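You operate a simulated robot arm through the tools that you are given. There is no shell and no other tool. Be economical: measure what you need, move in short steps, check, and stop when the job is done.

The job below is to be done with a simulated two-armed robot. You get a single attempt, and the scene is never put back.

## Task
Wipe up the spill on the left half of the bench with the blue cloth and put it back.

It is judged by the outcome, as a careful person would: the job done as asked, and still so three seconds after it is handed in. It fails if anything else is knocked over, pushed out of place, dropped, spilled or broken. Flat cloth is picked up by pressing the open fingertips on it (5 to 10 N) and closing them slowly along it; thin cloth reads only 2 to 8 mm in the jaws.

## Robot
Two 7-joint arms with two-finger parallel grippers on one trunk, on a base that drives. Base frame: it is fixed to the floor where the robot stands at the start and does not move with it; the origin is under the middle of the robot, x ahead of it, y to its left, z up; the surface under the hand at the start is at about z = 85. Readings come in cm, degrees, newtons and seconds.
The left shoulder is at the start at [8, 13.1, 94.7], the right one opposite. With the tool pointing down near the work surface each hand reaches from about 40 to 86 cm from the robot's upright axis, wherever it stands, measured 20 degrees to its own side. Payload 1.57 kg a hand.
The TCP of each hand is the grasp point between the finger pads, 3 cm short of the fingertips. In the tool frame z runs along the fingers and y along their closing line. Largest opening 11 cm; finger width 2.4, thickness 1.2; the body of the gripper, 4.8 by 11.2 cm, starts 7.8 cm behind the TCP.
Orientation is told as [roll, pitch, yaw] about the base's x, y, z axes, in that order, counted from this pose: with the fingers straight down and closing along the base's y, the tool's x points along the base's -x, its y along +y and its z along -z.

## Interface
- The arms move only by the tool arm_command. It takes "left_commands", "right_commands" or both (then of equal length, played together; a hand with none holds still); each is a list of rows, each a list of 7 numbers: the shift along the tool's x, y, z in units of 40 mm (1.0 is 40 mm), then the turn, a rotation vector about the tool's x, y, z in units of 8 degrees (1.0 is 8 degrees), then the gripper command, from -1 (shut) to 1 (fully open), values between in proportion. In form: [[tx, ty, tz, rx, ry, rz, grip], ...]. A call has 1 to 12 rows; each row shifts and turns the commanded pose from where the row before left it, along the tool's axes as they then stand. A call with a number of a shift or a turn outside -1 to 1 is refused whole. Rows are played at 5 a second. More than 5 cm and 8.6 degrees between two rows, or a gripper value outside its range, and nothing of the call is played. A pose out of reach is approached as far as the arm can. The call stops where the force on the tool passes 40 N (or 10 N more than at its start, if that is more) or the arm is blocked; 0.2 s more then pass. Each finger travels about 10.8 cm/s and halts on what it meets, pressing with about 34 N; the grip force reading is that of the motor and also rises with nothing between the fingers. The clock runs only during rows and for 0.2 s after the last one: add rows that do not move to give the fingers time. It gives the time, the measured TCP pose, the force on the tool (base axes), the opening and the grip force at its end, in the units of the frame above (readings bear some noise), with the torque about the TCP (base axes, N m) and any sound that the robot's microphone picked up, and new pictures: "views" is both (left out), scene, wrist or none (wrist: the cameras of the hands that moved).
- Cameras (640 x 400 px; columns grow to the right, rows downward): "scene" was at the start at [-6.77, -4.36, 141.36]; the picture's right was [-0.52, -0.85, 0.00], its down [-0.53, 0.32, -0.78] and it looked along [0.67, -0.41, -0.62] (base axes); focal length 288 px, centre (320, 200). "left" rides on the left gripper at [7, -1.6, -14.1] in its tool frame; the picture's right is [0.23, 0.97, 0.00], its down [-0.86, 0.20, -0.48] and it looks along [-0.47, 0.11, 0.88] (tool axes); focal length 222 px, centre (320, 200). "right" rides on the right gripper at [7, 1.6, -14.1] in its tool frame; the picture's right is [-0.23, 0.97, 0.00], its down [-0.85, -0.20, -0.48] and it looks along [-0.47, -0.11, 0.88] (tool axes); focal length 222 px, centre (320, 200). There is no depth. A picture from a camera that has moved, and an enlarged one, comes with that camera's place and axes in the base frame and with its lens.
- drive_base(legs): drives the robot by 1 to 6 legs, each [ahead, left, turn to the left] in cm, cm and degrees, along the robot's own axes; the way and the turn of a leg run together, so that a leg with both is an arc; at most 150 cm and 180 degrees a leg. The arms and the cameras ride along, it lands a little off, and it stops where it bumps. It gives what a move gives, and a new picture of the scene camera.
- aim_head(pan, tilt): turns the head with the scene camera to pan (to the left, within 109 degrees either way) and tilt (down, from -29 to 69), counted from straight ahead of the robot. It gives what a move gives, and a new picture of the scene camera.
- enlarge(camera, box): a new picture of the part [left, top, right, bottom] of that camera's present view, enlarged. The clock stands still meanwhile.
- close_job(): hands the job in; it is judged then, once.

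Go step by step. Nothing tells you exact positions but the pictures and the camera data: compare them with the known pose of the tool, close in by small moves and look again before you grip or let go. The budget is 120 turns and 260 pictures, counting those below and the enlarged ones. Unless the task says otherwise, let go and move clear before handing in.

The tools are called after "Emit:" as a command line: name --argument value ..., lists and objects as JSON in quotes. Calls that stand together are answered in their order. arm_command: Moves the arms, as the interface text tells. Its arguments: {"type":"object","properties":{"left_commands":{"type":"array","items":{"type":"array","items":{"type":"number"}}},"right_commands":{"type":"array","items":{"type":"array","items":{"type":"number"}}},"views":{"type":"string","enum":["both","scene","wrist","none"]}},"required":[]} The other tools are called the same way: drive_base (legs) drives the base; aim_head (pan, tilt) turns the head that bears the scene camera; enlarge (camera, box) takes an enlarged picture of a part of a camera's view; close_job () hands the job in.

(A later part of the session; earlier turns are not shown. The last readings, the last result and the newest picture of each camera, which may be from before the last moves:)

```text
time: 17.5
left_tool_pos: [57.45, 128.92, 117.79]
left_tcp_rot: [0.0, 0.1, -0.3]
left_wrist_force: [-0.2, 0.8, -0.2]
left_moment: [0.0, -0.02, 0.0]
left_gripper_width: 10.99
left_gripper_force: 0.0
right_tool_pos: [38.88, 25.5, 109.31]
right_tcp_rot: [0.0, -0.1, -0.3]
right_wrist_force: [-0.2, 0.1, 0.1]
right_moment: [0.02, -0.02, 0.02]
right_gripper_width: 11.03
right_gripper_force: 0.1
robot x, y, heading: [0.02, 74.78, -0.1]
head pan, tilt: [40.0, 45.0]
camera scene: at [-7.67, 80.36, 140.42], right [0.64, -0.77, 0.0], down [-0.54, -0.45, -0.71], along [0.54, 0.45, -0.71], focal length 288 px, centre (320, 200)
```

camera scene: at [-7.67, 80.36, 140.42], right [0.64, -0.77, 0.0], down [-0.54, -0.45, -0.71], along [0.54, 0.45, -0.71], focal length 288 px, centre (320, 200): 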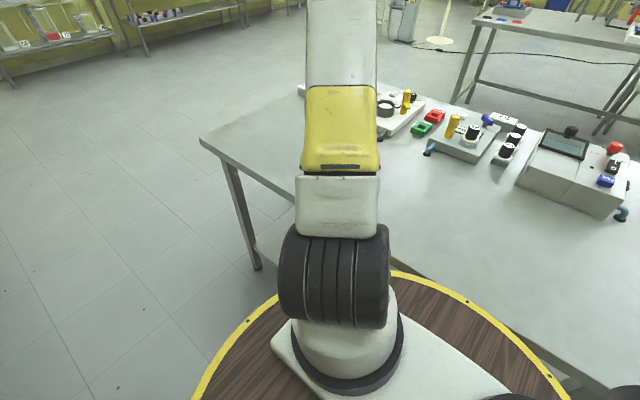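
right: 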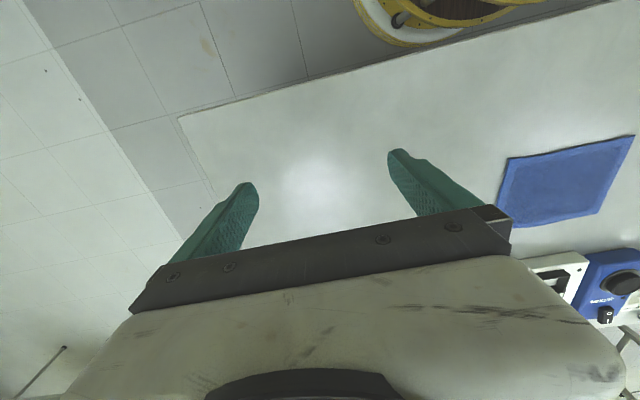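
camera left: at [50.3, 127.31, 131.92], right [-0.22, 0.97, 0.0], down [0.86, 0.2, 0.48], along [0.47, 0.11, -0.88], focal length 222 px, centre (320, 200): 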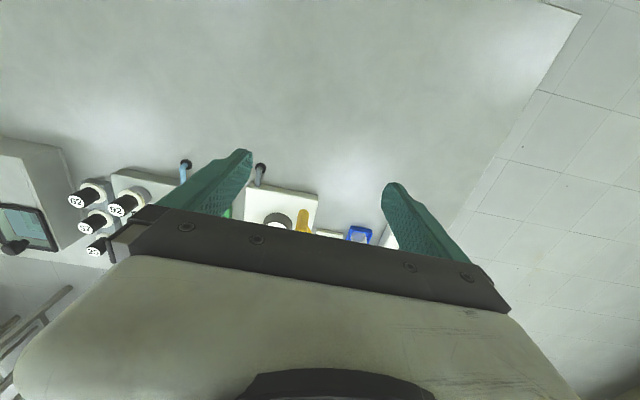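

Nothing here. I'll re-check the possible glint at (64, 24) from another angle, and calibrate against the right-end puddle.

Emit:
aim_head --pan -45 --tilt 35

Emit:
enlarge --camera "scene" --box '[160, 100, 360, 225]'

Emit:
enlarge --camera "scene" --box '[320, 60, 480, 160]'

```text
time: 19.1
left_tool_pos: [57.47, 128.95, 117.67]
left_tcp_rot: [0.0, 0.0, -0.3]
left_wrist_force: [-0.2, 0.2, -0.4]
left_moment: [-0.03, -0.02, -0.02]
left_gripper_width: 10.98
left_gripper_force: 0.1
right_tool_pos: [38.73, 25.44, 109.27]
right_tcp_rot: [0.0, -0.1, -0.3]
right_wrist_force: [0.0, 0.5, -0.9]
right_moment: [0.0, -0.01, -0.03]
right_gripper_width: 11.01
right_gripper_force: 0.0
robot x, y, heading: [0.48, 74.96, -0.3]
head pan, tilt: [-45.0, 35.0]
camera scene: at [-7.72, 68.92, 141.9], right [-0.71, -0.7, 0.0], down [-0.4, 0.41, -0.82], along [0.58, -0.58, -0.57], focal length 288 px, centre (320, 200)
```

scene: 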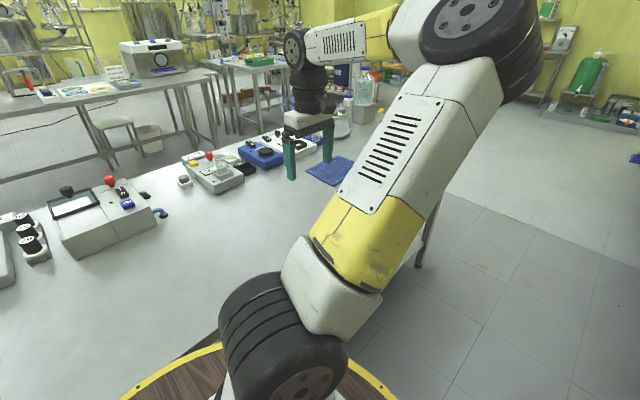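

```text
3.20 times, centred on (260, 162) of scene
camera zoom: at [-7.72, 68.92, 141.9], right [-0.71, -0.7, 0.0], down [-0.4, 0.41, -0.82], along [0.58, -0.58, -0.57], focal length 922 px, centre (512, 320)
```

zoom: 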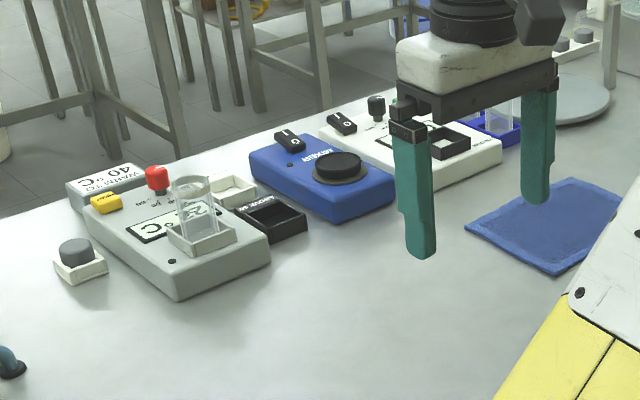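

```text
4.00 times, centred on (400, 110) of scene
camera zoom: at [-7.72, 68.92, 141.9], right [-0.71, -0.7, 0.0], down [-0.4, 0.41, -0.82], along [0.58, -0.58, -0.57], focal length 1152 px, centre (0, 560)
```

zoom: 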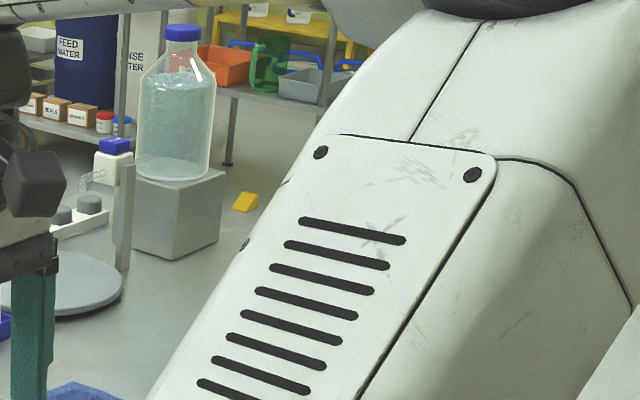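

Still nothing near there. I'll use the right wrist camera's oblique view toward the left side, as that angle revealed the other puddle.

Emit:
enlarge --camera "right" --box '[500, 0, 640, 90]'

Emit:
enlarge --camera "right" --box '[500, 80, 640, 170]'

Emit:
enlarge --camera "right" --box '[500, 160, 640, 250]'

Emit:
enlarge --camera "left" --box '[0, 0, 140, 90]'

Emit:
enlarge --camera "left" --box '[0, 70, 140, 160]'

```text
4.44 times, centred on (570, 45) of right
camera zoom: at [31.79, 27.08, 123.4], right [0.23, 0.97, 0.0], down [0.85, -0.2, 0.48], along [0.47, -0.11, -0.88], focal length 987 px, centre (-791, 889)
```

zoom: 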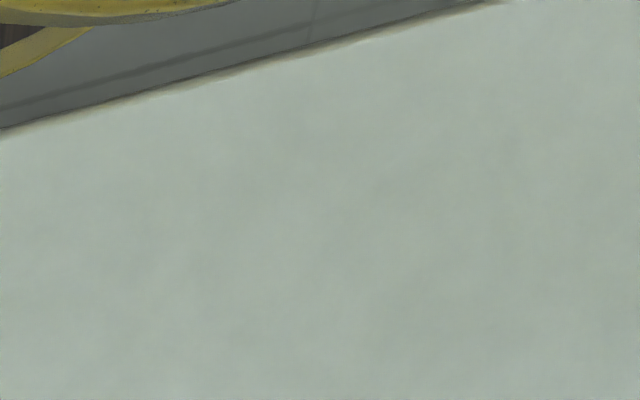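

```text
4.44 times, centred on (570, 125) of right
camera zoom: at [31.79, 27.08, 123.4], right [0.23, 0.97, 0.0], down [0.85, -0.2, 0.48], along [0.47, -0.11, -0.88], focal length 987 px, centre (-791, 533)
```

zoom: 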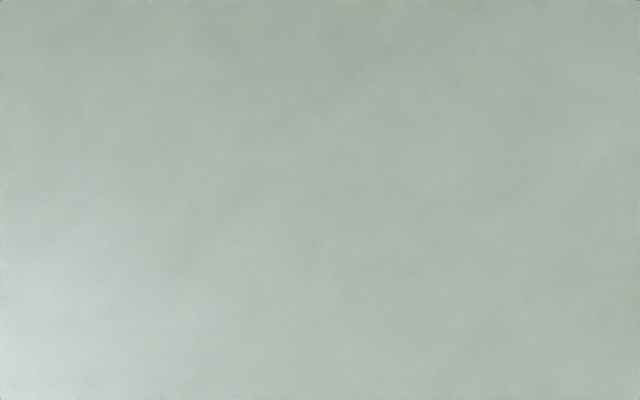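

```text
4.44 times, centred on (570, 205) of right
camera zoom: at [31.79, 27.08, 123.4], right [0.23, 0.97, 0.0], down [0.85, -0.2, 0.48], along [0.47, -0.11, -0.88], focal length 987 px, centre (-791, 178)
```

zoom: 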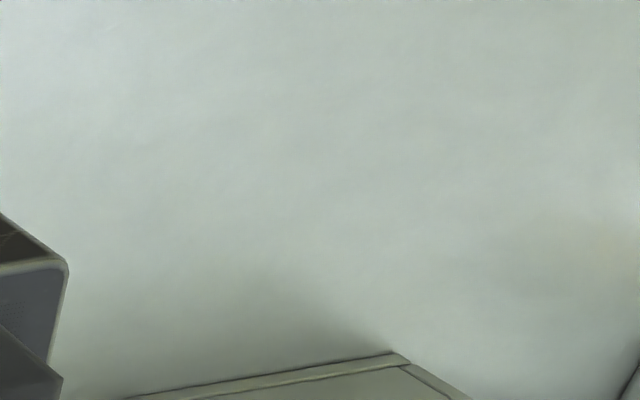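

```text
4.44 times, centred on (70, 45) of left
camera zoom: at [50.31, 127.27, 131.91], right [-0.22, 0.97, 0.0], down [0.86, 0.2, 0.48], along [0.47, 0.11, -0.88], focal length 987 px, centre (1431, 889)
```

zoom: 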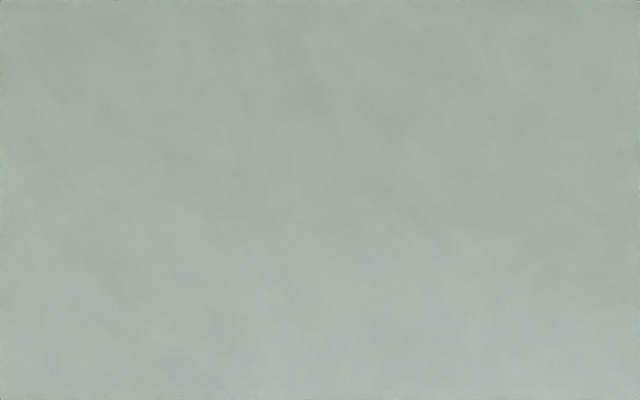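

```text
4.44 times, centred on (70, 115) of left
camera zoom: at [50.31, 127.27, 131.91], right [-0.22, 0.97, 0.0], down [0.86, 0.2, 0.48], along [0.47, 0.11, -0.88], focal length 987 px, centre (1431, 578)
```

zoom: 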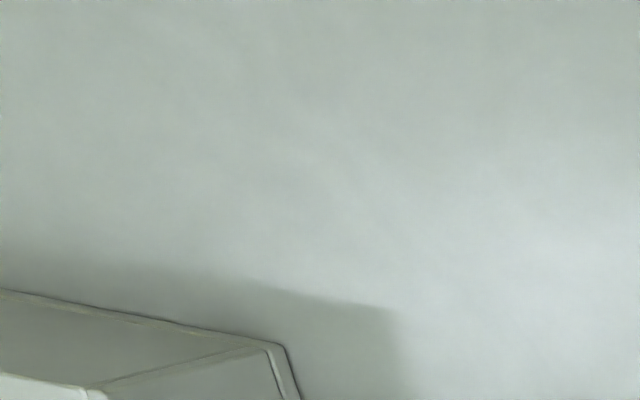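

Left end is clean everywhere. I'll drive back right and look obliquely at the glint candidate near (64, 24).

Emit:
drive_base --legs '[[0, -75, 0]]'

Emit:
enlarge --camera "left" --box '[0, 0, 200, 125]'

Emit:
enlarge --camera "left" --box '[80, 60, 280, 185]'

Emit:
aim_head --pan 25 --tilt 45

Emit:
enlarge --camera "scene" --box '[240, 80, 400, 180]'

Emit:
enlarge --camera "left" --box '[0, 0, 640, 400]'

```text
time: 23.1
left_tool_pos: [57.1, 53.84, 117.71]
left_tcp_rot: [0.0, 0.0, -0.1]
left_wrist_force: [-0.7, -0.3, 0.3]
left_moment: [-0.01, -0.02, 0.03]
left_gripper_width: 10.98
left_gripper_force: 0.1
right_tool_pos: [38.88, -49.82, 109.24]
right_tcp_rot: [0.0, -0.1, -0.1]
right_wrist_force: [0.0, -0.2, -0.1]
right_moment: [0.0, 0.0, -0.03]
right_gripper_width: 10.99
right_gripper_force: 0.1
robot x, y, heading: [-0.46, -0.46, -0.1]
head pan, tilt: [-45.0, 35.0]
camera scene: at [-7.92, -6.48, 141.9], right [-0.71, -0.71, 0.0], down [-0.41, 0.41, -0.82], along [0.58, -0.58, -0.57], focal length 288 px, centre (320, 200)
```

scene: 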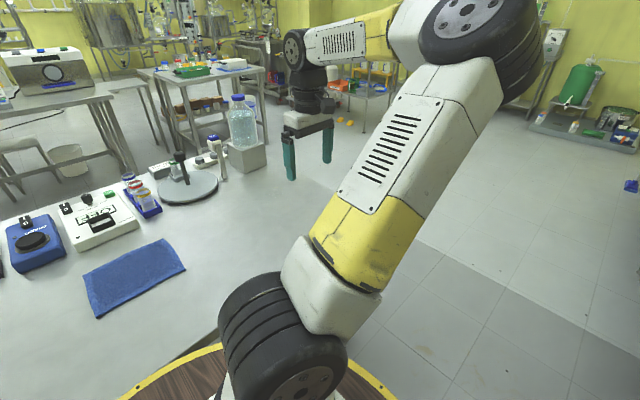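

```text
3.20 times, centred on (100, 62) of left
camera zoom: at [49.91, 52.11, 131.91], right [-0.23, 0.97, 0.0], down [0.86, 0.2, 0.48], along [0.47, 0.11, -0.88], focal length 711 px, centre (1024, 640)
```

zoom: 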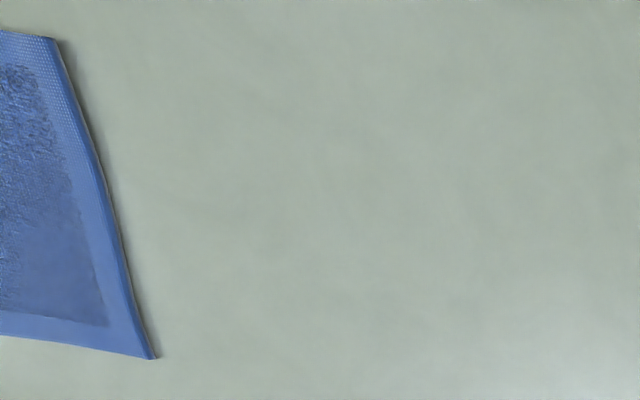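

```text
3.20 times, centred on (180, 122) of left
camera zoom: at [49.91, 52.11, 131.91], right [-0.23, 0.97, 0.0], down [0.86, 0.2, 0.48], along [0.47, 0.11, -0.88], focal length 711 px, centre (768, 448)
```

zoom: 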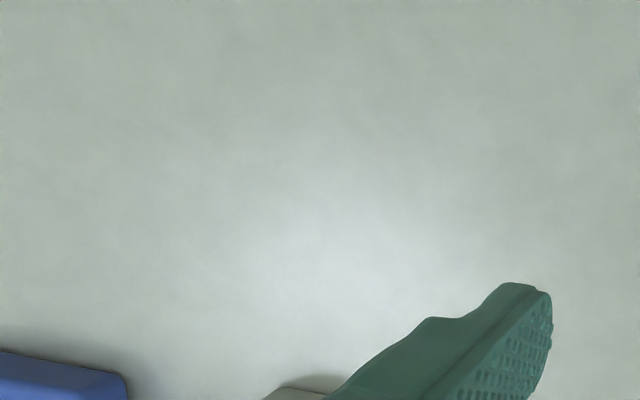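

```text
time: 24.6
left_tool_pos: [57.06, 53.84, 117.72]
left_tcp_rot: [0.0, 0.0, -0.1]
left_wrist_force: [-0.3, -0.3, -0.7]
left_moment: [-0.02, 0.02, -0.04]
left_gripper_width: 10.99
left_gripper_force: 0.0
right_tool_pos: [38.84, -49.84, 109.27]
right_tcp_rot: [0.0, 0.0, -0.1]
right_wrist_force: [-0.4, -0.2, -0.2]
right_moment: [0.0, -0.02, -0.04]
right_gripper_width: 10.99
right_gripper_force: 0.1
robot x, y, heading: [-0.28, -0.17, -0.2]
head pan, tilt: [25.0, 45.0]
camera scene: at [-6.76, 3.17, 140.42], right [0.42, -0.91, 0.0], down [-0.64, -0.3, -0.71], along [0.64, 0.3, -0.71], focal length 288 px, centre (320, 200)
```

scene: 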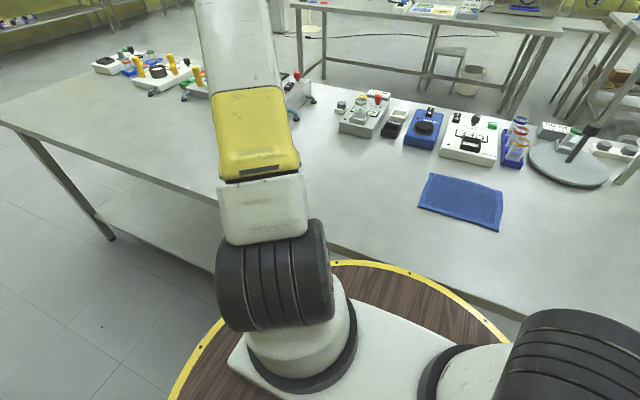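

```text
4.00 times, centred on (320, 130) of scene
camera zoom: at [-6.76, 3.17, 140.42], right [0.42, -0.91, 0.0], down [-0.64, -0.3, -0.71], along [0.64, 0.3, -0.71], focal length 1152 px, centre (320, 480)
```

zoom: 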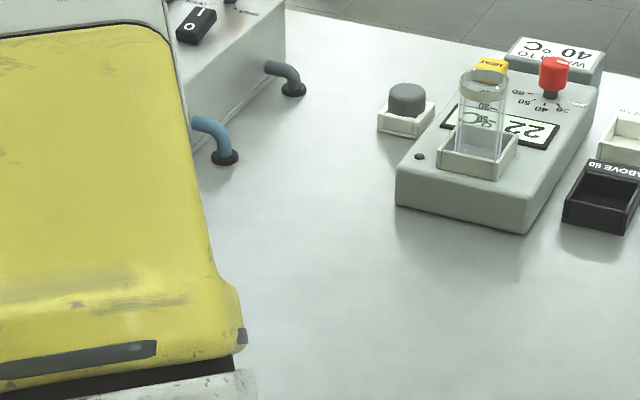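

```text
1.00 times, centred on (320, 200) of left (not enlarged: the box is as wide or as high as the picture)
camera zoom: at [49.91, 52.1, 131.91], right [-0.23, 0.97, 0.0], down [0.86, 0.2, 0.48], along [0.47, 0.11, -0.88], focal length 222 px, centre (320, 200)
```

zoom: 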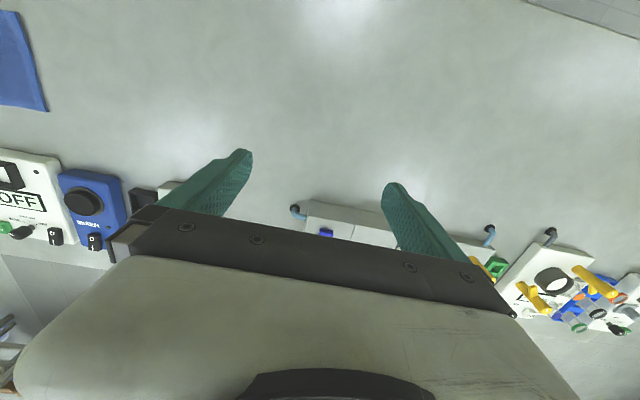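

No puddle there. I'll look at the right-end puddle from the head to learn how it looks, and search the oblique left view again.

Emit:
enlarge --camera "left" --box '[440, 20, 640, 145]'

Emit:
enlarge --camera "left" --box '[440, 110, 640, 235]'

Emit:
aim_head --pan -31 --tilt 38

Emit:
enlarge --camera "scene" --box '[260, 120, 420, 220]'

Emit:
enlarge --camera "right" --box '[0, 0, 640, 400]'

```text
3.20 times, centred on (540, 82) of left
camera zoom: at [49.91, 52.1, 131.91], right [-0.23, 0.97, 0.0], down [0.86, 0.2, 0.48], along [0.47, 0.11, -0.88], focal length 711 px, centre (-384, 576)
```

zoom: 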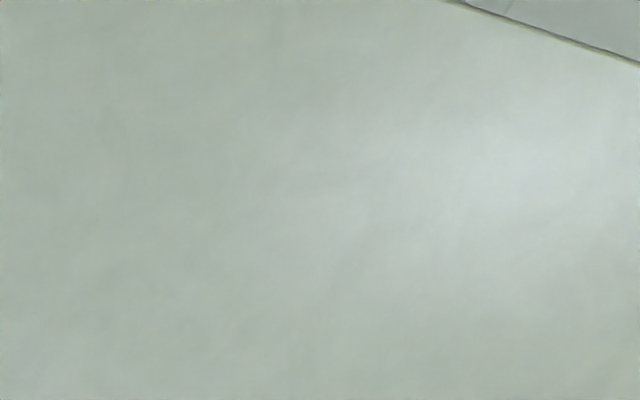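

```text
3.20 times, centred on (540, 172) of left
camera zoom: at [49.91, 52.1, 131.91], right [-0.23, 0.97, 0.0], down [0.86, 0.2, 0.48], along [0.47, 0.11, -0.88], focal length 711 px, centre (-384, 288)
```

zoom: 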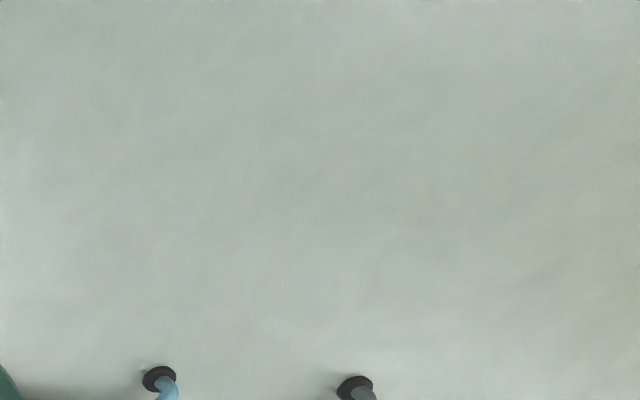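

```text
time: 25.8
left_tool_pos: [57.0, 53.77, 117.74]
left_tcp_rot: [0.0, 0.0, -0.1]
left_wrist_force: [-0.1, -0.8, -0.4]
left_moment: [-0.03, 0.0, 0.0]
left_gripper_width: 10.99
left_gripper_force: 0.1
right_tool_pos: [38.75, -49.79, 109.29]
right_tcp_rot: [0.0, 0.0, -0.1]
right_wrist_force: [-0.3, -0.2, -0.1]
right_moment: [0.0, -0.04, 0.02]
right_gripper_width: 11.0
right_gripper_force: 0.1
robot x, y, heading: [-0.11, -0.19, -0.3]
head pan, tilt: [-31.0, 38.0]
camera scene: at [-6.75, -4.7, 141.44], right [-0.52, -0.86, 0.0], down [-0.53, 0.32, -0.79], along [0.68, -0.41, -0.62], focal length 288 px, centre (320, 200)
```

scene: 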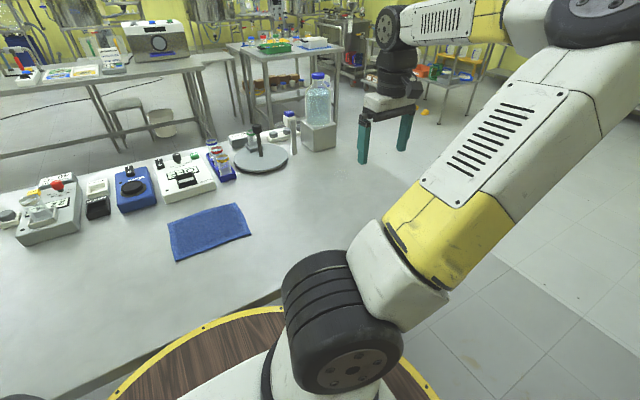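

```text
4.00 times, centred on (340, 170) of scene
camera zoom: at [-6.75, -4.7, 141.44], right [-0.52, -0.86, 0.0], down [-0.53, 0.32, -0.79], along [0.68, -0.41, -0.62], focal length 1152 px, centre (240, 320)
```

zoom: 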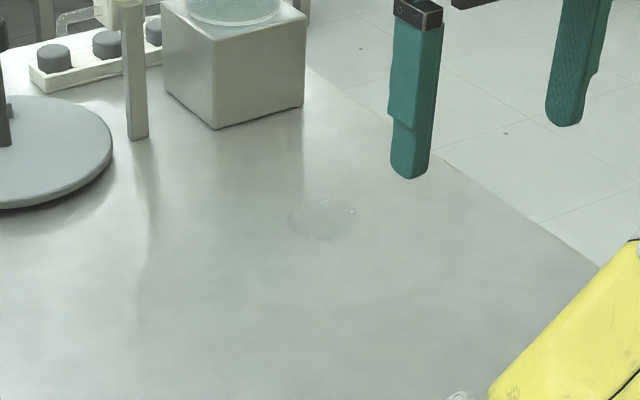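

```text
1.00 times, centred on (320, 200) of right (not enlarged: the box is as wide or as high as the picture)
camera zoom: at [31.73, -48.18, 123.4], right [0.23, 0.97, 0.0], down [0.85, -0.2, 0.48], along [0.47, -0.11, -0.88], focal length 222 px, centre (320, 200)
```

zoom: 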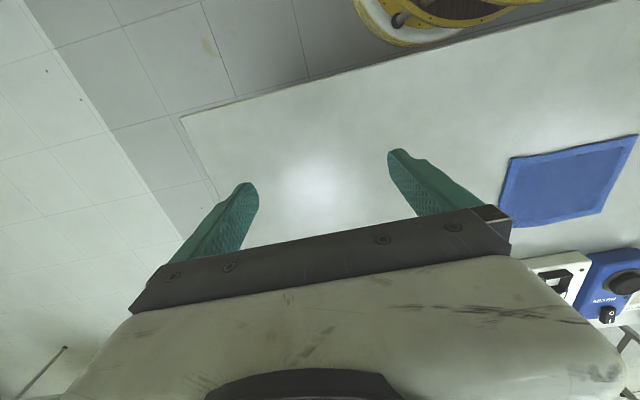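

Now I know the look: faint ellipse with tiny glints, visible at 4x from the head. I'll bring the left arm back right, then scan the far left end with strong zooms.

Emit:
arm_command --left_commands '[[0, -1, 0, 0, 0, 0, 1], [0, -1, 0, 0, 0, 0, 1], [0, -1, 0, 0, 0, 0, 1], [0, -1, 0, 0, 0, 0, 1], [0, -1, 0, 0, 0, 0, 1], [0, -1, 0, 0, 0, 0, 1], [0, -1, 0, 0, 0, 0, 1], [0, -1, 0, 0, 0, 0, 1], [0, -1, 0, 0, 0, 0, 1], [0, -1, 0, 0, 0, 0, 1], [0, -1, 0, 0, 0, 0, 1], [0, -1, 0, 0, 0, 0, 1]]' --views "none"

Emit:
arm_command --left_commands '[[0, -1, 0, 0, 0, 0, 1], [0, -1, 0, 0, 0, 0, 1], [0, -1, 0, 0, 0, 0, 1], [0, -1, 0, 0, 0, 0, 1]]' --views "none"

Emit:
drive_base --legs '[[0, 60, 0]]'

Emit:
aim_head --pan 50 --tilt 40

Emit:
enlarge --camera "scene" --box '[200, 100, 360, 200]'

Emit:
enlarge --camera "scene" --box '[260, 160, 420, 260]'

```text
time: 28.4
left_tool_pos: [57.12, 5.71, 117.66]
left_tcp_rot: [0.0, 0.0, 0.0]
left_wrist_force: [0.1, 0.0, -0.1]
left_moment: [-0.04, 0.03, -0.01]
left_gripper_width: 11.02
left_gripper_force: 0.0
right_tool_pos: [38.82, -49.7, 109.32]
right_tcp_rot: [0.0, 0.0, -0.1]
right_wrist_force: [0.8, 0.9, 0.6]
right_moment: [-0.03, 0.0, 0.0]
right_gripper_width: 11.0
right_gripper_force: 0.0
robot x, y, heading: [-0.05, -0.28, 0.1]
head pan, tilt: [-31.0, 38.0]
```

```text
time: 29.4
left_tool_pos: [56.97, -10.21, 117.68]
left_tcp_rot: [-0.1, 0.1, 0.1]
left_wrist_force: [-0.4, 0.1, 0.2]
left_moment: [-0.04, -0.04, -0.01]
left_gripper_width: 11.02
left_gripper_force: 0.1
right_tool_pos: [38.79, -49.54, 109.32]
right_tcp_rot: [0.0, 0.1, 0.0]
right_wrist_force: [-0.2, -0.3, -0.2]
right_moment: [-0.06, -0.02, -0.03]
right_gripper_width: 11.01
right_gripper_force: 0.1
robot x, y, heading: [0.01, -0.62, 0.0]
head pan, tilt: [-31.0, 38.0]
```

```text
time: 32.8
left_tool_pos: [57.13, 49.02, 117.66]
left_tcp_rot: [0.1, 0.0, -0.2]
left_wrist_force: [0.0, -0.2, 0.0]
left_moment: [0.03, -0.02, 0.02]
left_gripper_width: 11.03
left_gripper_force: 0.1
right_tool_pos: [38.94, 9.7, 109.2]
right_tcp_rot: [0.0, 0.0, -0.2]
right_wrist_force: [-0.4, -0.4, -0.5]
right_moment: [-0.01, 0.02, 0.02]
right_gripper_width: 11.0
right_gripper_force: 0.0
robot x, y, heading: [0.28, 59.26, -0.1]
head pan, tilt: [-31.0, 38.0]
camera scene: at [-6.62, 54.76, 141.44], right [-0.52, -0.86, 0.0], down [-0.53, 0.32, -0.79], along [0.67, -0.41, -0.62], focal length 288 px, centre (320, 200)
```

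scene: 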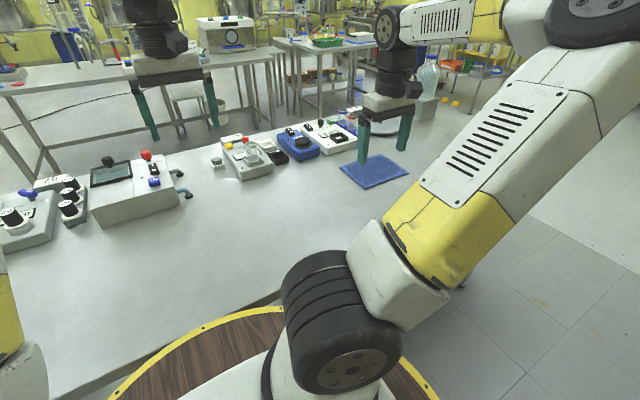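

```text
time: 34.3
left_tool_pos: [57.11, 49.09, 117.53]
left_tcp_rot: [0.0, -0.1, -0.2]
left_wrist_force: [1.2, 0.1, -0.4]
left_moment: [0.0, -0.02, -0.02]
left_gripper_width: 10.98
left_gripper_force: 0.1
right_tool_pos: [38.76, 9.62, 109.27]
right_tcp_rot: [0.0, 0.0, -0.3]
right_wrist_force: [-0.3, -0.7, 0.9]
right_moment: [0.03, 0.0, 0.0]
right_gripper_width: 11.02
right_gripper_force: 0.0
robot x, y, heading: [-0.06, 59.1, -0.4]
head pan, tilt: [50.0, 40.0]
camera scene: at [-8.52, 65.73, 141.15], right [0.76, -0.65, 0.0], down [-0.42, -0.49, -0.77], along [0.49, 0.58, -0.64], focal length 288 px, centre (320, 200)
```

scene: 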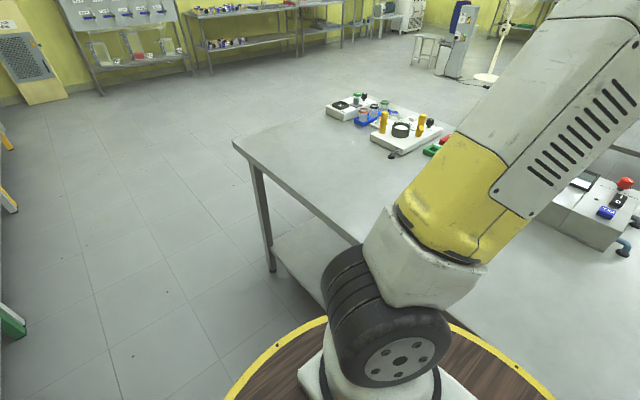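

```text
4.00 times, centred on (280, 150) of scene
camera zoom: at [-8.52, 65.73, 141.15], right [0.76, -0.65, 0.0], down [-0.42, -0.49, -0.77], along [0.49, 0.58, -0.64], focal length 1152 px, centre (480, 400)
```

zoom: 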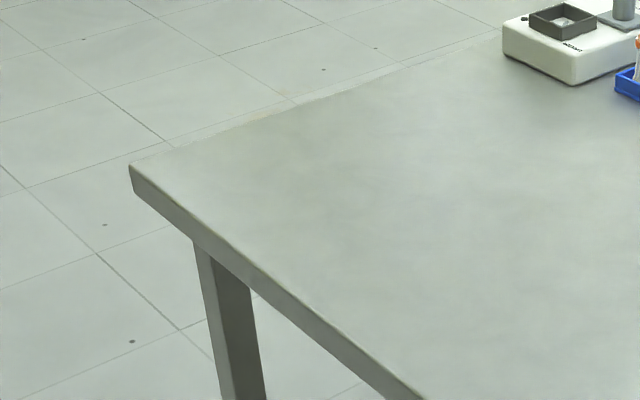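

```text
4.00 times, centred on (340, 210) of scene
camera zoom: at [-8.52, 65.73, 141.15], right [0.76, -0.65, 0.0], down [-0.42, -0.49, -0.77], along [0.49, 0.58, -0.64], focal length 1152 px, centre (240, 160)
```

zoom: 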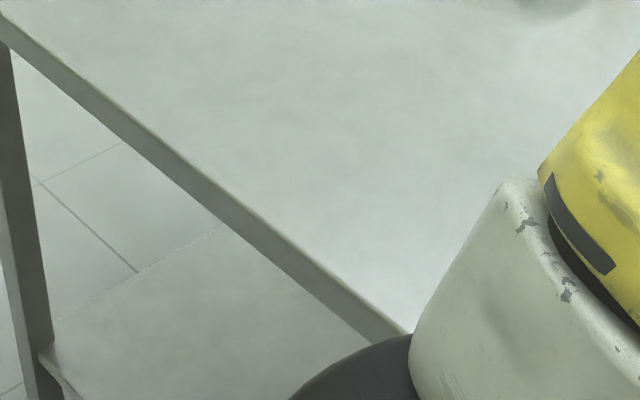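

The far left end is clean. I'll scan the remaining tiles: behind the devices and the front edge.

Emit:
enlarge --camera "scene" --box '[320, 90, 480, 190]'

Emit:
aim_head --pan -8 --tilt 52

Emit:
enlarge --camera "scene" --box '[60, 60, 220, 160]'

Emit:
enlarge --camera "scene" --box '[210, 110, 370, 210]'

Emit:
enlarge --camera "scene" --box '[340, 60, 500, 160]'

```text
4.00 times, centred on (400, 140) of scene
camera zoom: at [-8.52, 65.73, 141.15], right [0.76, -0.65, 0.0], down [-0.42, -0.49, -0.77], along [0.49, 0.58, -0.64], focal length 1152 px, centre (0, 440)
```

zoom: 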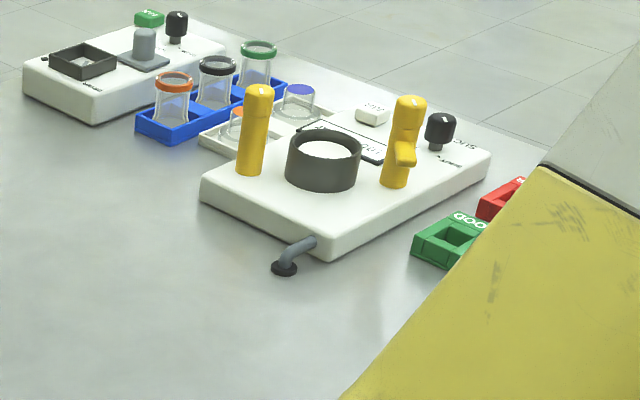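

```text
time: 35.6
left_tool_pos: [57.16, 49.1, 117.66]
left_tcp_rot: [0.0, 0.0, -0.2]
left_wrist_force: [0.2, 0.3, -0.1]
left_moment: [-0.02, 0.04, -0.05]
left_gripper_width: 11.01
left_gripper_force: 0.1
right_tool_pos: [38.84, 9.59, 109.38]
right_tcp_rot: [0.1, 0.0, -0.2]
right_wrist_force: [0.2, -0.1, -0.3]
right_moment: [0.02, 0.03, -0.03]
right_gripper_width: 11.02
right_gripper_force: 0.1
robot x, y, heading: [0.13, 58.78, -0.4]
head pan, tilt: [-8.0, 52.0]
camera scene: at [-6.57, 58.17, 139.46], right [-0.14, -0.99, 0.0], down [-0.78, 0.11, -0.62], along [0.61, -0.09, -0.79], focal length 288 px, centre (320, 200)
```

scene: 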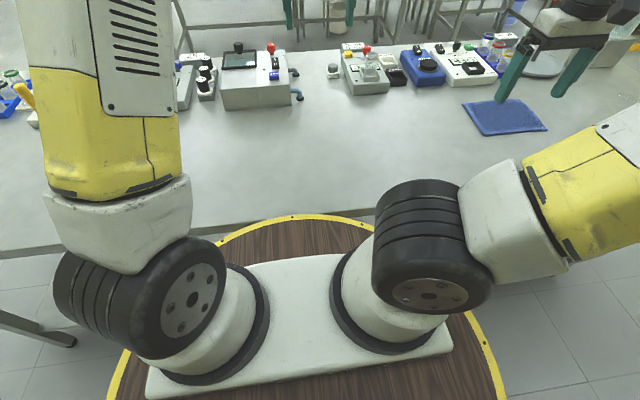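

```text
4.00 times, centred on (140, 110) of scene
camera zoom: at [-6.57, 58.17, 139.46], right [-0.14, -0.99, 0.0], down [-0.78, 0.11, -0.62], along [0.61, -0.09, -0.79], focal length 1152 px, centre (1040, 560)
```

zoom: 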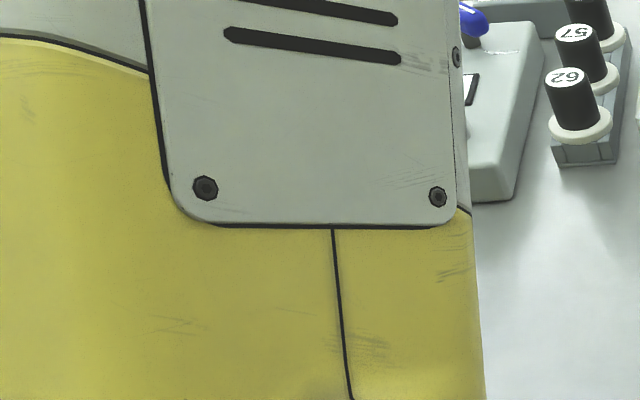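

```text
4.00 times, centred on (290, 160) of scene
camera zoom: at [-6.57, 58.17, 139.46], right [-0.14, -0.99, 0.0], down [-0.78, 0.11, -0.62], along [0.61, -0.09, -0.79], focal length 1152 px, centre (440, 360)
```

zoom: 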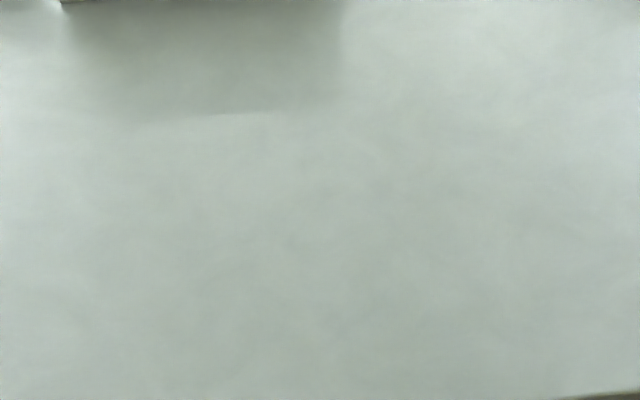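

```text
4.00 times, centred on (420, 110) of scene
camera zoom: at [-6.57, 58.17, 139.46], right [-0.14, -0.99, 0.0], down [-0.78, 0.11, -0.62], along [0.61, -0.09, -0.79], focal length 1152 px, centre (-80, 560)
```

zoom: 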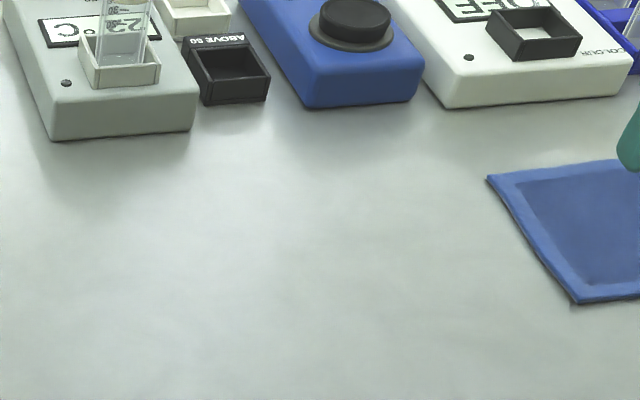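

A small sharp edge appears in the grey box's blurry reflection near (60, 63) — a clear puddle would do that. I'll zoom in.

Emit:
enlarge --camera "scene" --box '[240, 115, 304, 155]'

Emit:
enlarge --camera "left" --box '[240, 100, 480, 250]'

Emit:
aim_head --pan 10 --tilt 45

```text
10.00 times, centred on (272, 135) of scene
camera zoom: at [-6.57, 58.17, 139.46], right [-0.14, -0.99, 0.0], down [-0.78, 0.11, -0.62], along [0.61, -0.09, -0.79], focal length 2881 px, centre (800, 850)
```

zoom: 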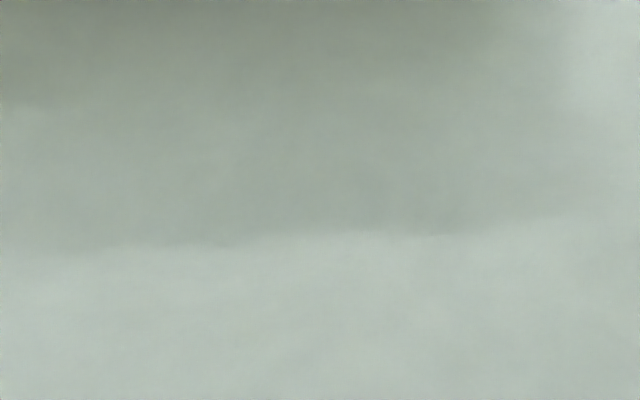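

```text
2.67 times, centred on (360, 175) of left
camera zoom: at [50.02, 47.4, 131.82], right [-0.22, 0.97, 0.0], down [0.86, 0.2, 0.48], along [0.47, 0.11, -0.88], focal length 592 px, centre (213, 267)
```

zoom: 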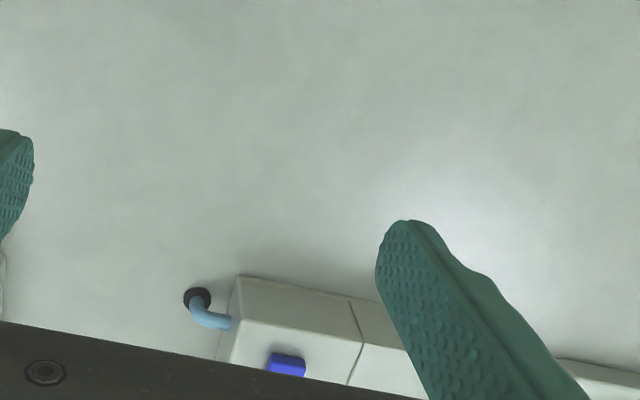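

```text
time: 36.4
left_tool_pos: [57.12, 48.97, 117.74]
left_tcp_rot: [0.0, 0.0, -0.2]
left_wrist_force: [0.5, 0.1, -0.1]
left_moment: [0.0, -0.01, -0.02]
left_gripper_width: 10.96
left_gripper_force: 0.1
right_tool_pos: [38.82, 9.57, 109.32]
right_tcp_rot: [0.1, 0.0, -0.2]
right_wrist_force: [-0.4, 0.1, 0.5]
right_moment: [-0.03, -0.01, 0.05]
right_gripper_width: 10.98
right_gripper_force: 0.1
robot x, y, heading: [0.18, 58.99, -0.3]
head pan, tilt: [10.0, 45.0]
camera scene: at [-5.99, 60.62, 140.42], right [0.17, -0.99, 0.0], down [-0.7, -0.12, -0.71], along [0.7, 0.12, -0.71], focal length 288 px, centre (320, 200)
```

scene: 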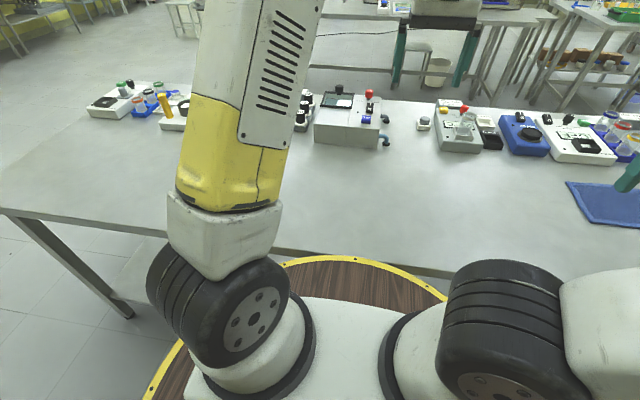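

That's only a reflection edge. I'll drive farther left so the unobstructed central view covers y 90–150.

Emit:
drive_base --legs '[[0, 55, 0]]'

Emit:
aim_head --pan 0 --tilt 48

Emit:
enlarge --camera "scene" --box '[220, 110, 380, 210]'

Emit:
enlarge --camera "scene" --box '[360, 110, 520, 210]'

```text
time: 39.6
left_tool_pos: [57.34, 104.32, 117.52]
left_tcp_rot: [0.0, 0.0, -0.1]
left_wrist_force: [-0.7, 0.3, -0.1]
left_moment: [-0.01, -0.02, -0.01]
left_gripper_width: 11.0
left_gripper_force: 0.0
right_tool_pos: [39.1, 64.74, 109.32]
right_tcp_rot: [0.1, -0.1, -0.2]
right_wrist_force: [-0.1, 0.3, 0.5]
right_moment: [-0.02, 0.01, 0.0]
right_gripper_width: 10.98
right_gripper_force: 0.0
robot x, y, heading: [0.28, 113.83, -0.2]
head pan, tilt: [10.0, 45.0]
camera scene: at [-5.85, 115.72, 140.42], right [0.17, -0.99, 0.0], down [-0.7, -0.12, -0.71], along [0.7, 0.12, -0.71], focal length 288 px, centre (320, 200)
```

scene: 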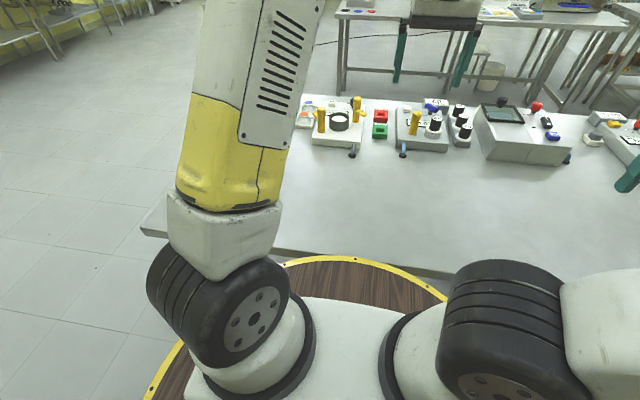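

```text
time: 40.3
left_tool_pos: [57.32, 104.35, 117.61]
left_tcp_rot: [0.0, -0.1, -0.2]
left_wrist_force: [0.1, 0.1, -0.1]
left_moment: [0.05, 0.01, 0.02]
left_gripper_width: 11.01
left_gripper_force: 0.0
right_tool_pos: [39.07, 64.8, 109.41]
right_tcp_rot: [-0.1, 0.0, -0.1]
right_wrist_force: [-0.5, -0.7, -0.1]
right_moment: [0.0, 0.02, 0.01]
right_gripper_width: 11.02
right_gripper_force: 0.2
robot x, y, heading: [0.55, 114.06, -0.5]
head pan, tilt: [0.0, 48.0]
camera scene: at [-5.98, 114.32, 140.0], right [0.0, -1.0, 0.0], down [-0.74, 0.0, -0.67], along [0.67, 0.0, -0.74], focal length 288 px, centre (320, 200)
```

scene: 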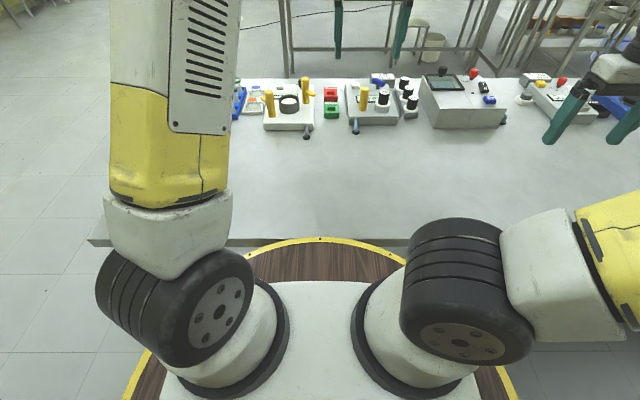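

```text
4.00 times, centred on (300, 160) of scene
camera zoom: at [-5.98, 114.32, 140.0], right [0.0, -1.0, 0.0], down [-0.74, 0.0, -0.67], along [0.67, 0.0, -0.74], focal length 1152 px, centre (400, 360)
```

zoom: 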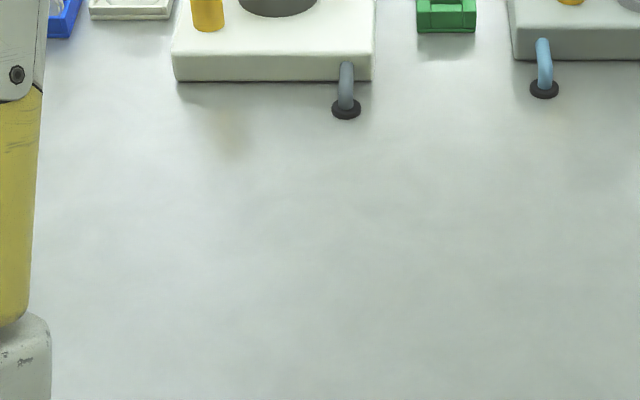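

```text
4.00 times, centred on (440, 160) of scene
camera zoom: at [-5.98, 114.32, 140.0], right [0.0, -1.0, 0.0], down [-0.74, 0.0, -0.67], along [0.67, 0.0, -0.74], focal length 1152 px, centre (-160, 360)
```

zoom: 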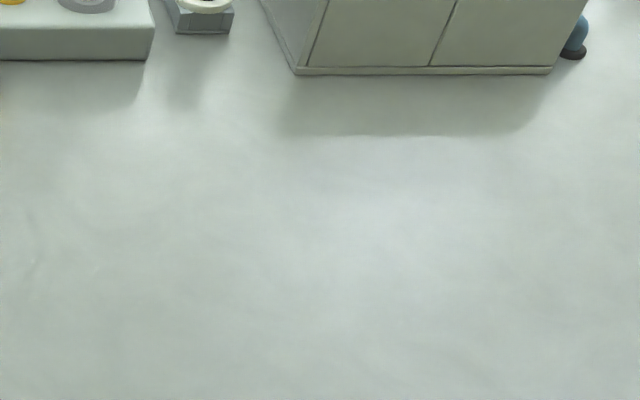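

In the second zoom there's a faint curved edge and a sparkle at the left, around scene pixel (372, 172). Zooming there.

Emit:
enlarge --camera "scene" --box '[330, 145, 410, 195]'

Emit:
enlarge --camera "left" --box '[160, 20, 320, 120]'

Emit:
enlarge --camera "right" --box '[500, 130, 640, 220]'

```text
8.00 times, centred on (370, 170) of scene
camera zoom: at [-5.98, 114.32, 140.0], right [0.0, -1.0, 0.0], down [-0.74, 0.0, -0.67], along [0.67, 0.0, -0.74], focal length 2305 px, centre (-80, 440)
```

zoom: 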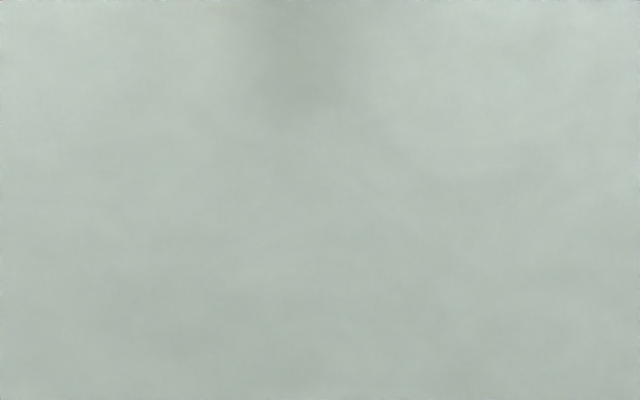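

```text
4.00 times, centred on (240, 70) of left
camera zoom: at [50.18, 102.57, 131.82], right [-0.23, 0.97, 0.0], down [0.86, 0.2, 0.48], along [0.47, 0.11, -0.88], focal length 888 px, centre (640, 720)
```

zoom: 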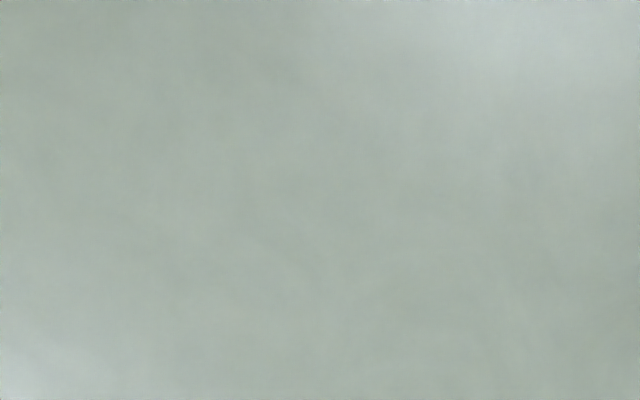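

```text
4.44 times, centred on (570, 175) of right
camera zoom: at [31.98, 66.37, 123.39], right [0.23, 0.97, 0.0], down [0.85, -0.2, 0.48], along [0.47, -0.11, -0.88], focal length 987 px, centre (-791, 311)
```

zoom: 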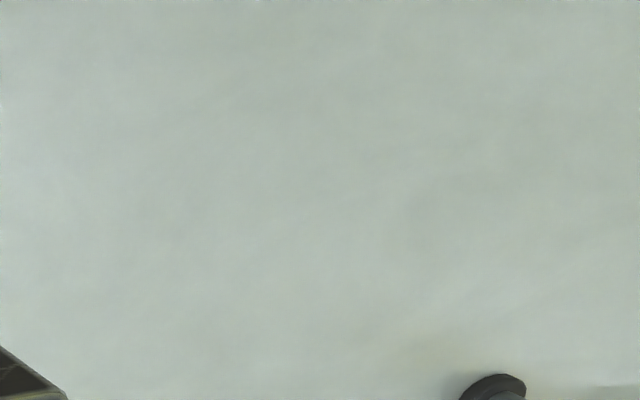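

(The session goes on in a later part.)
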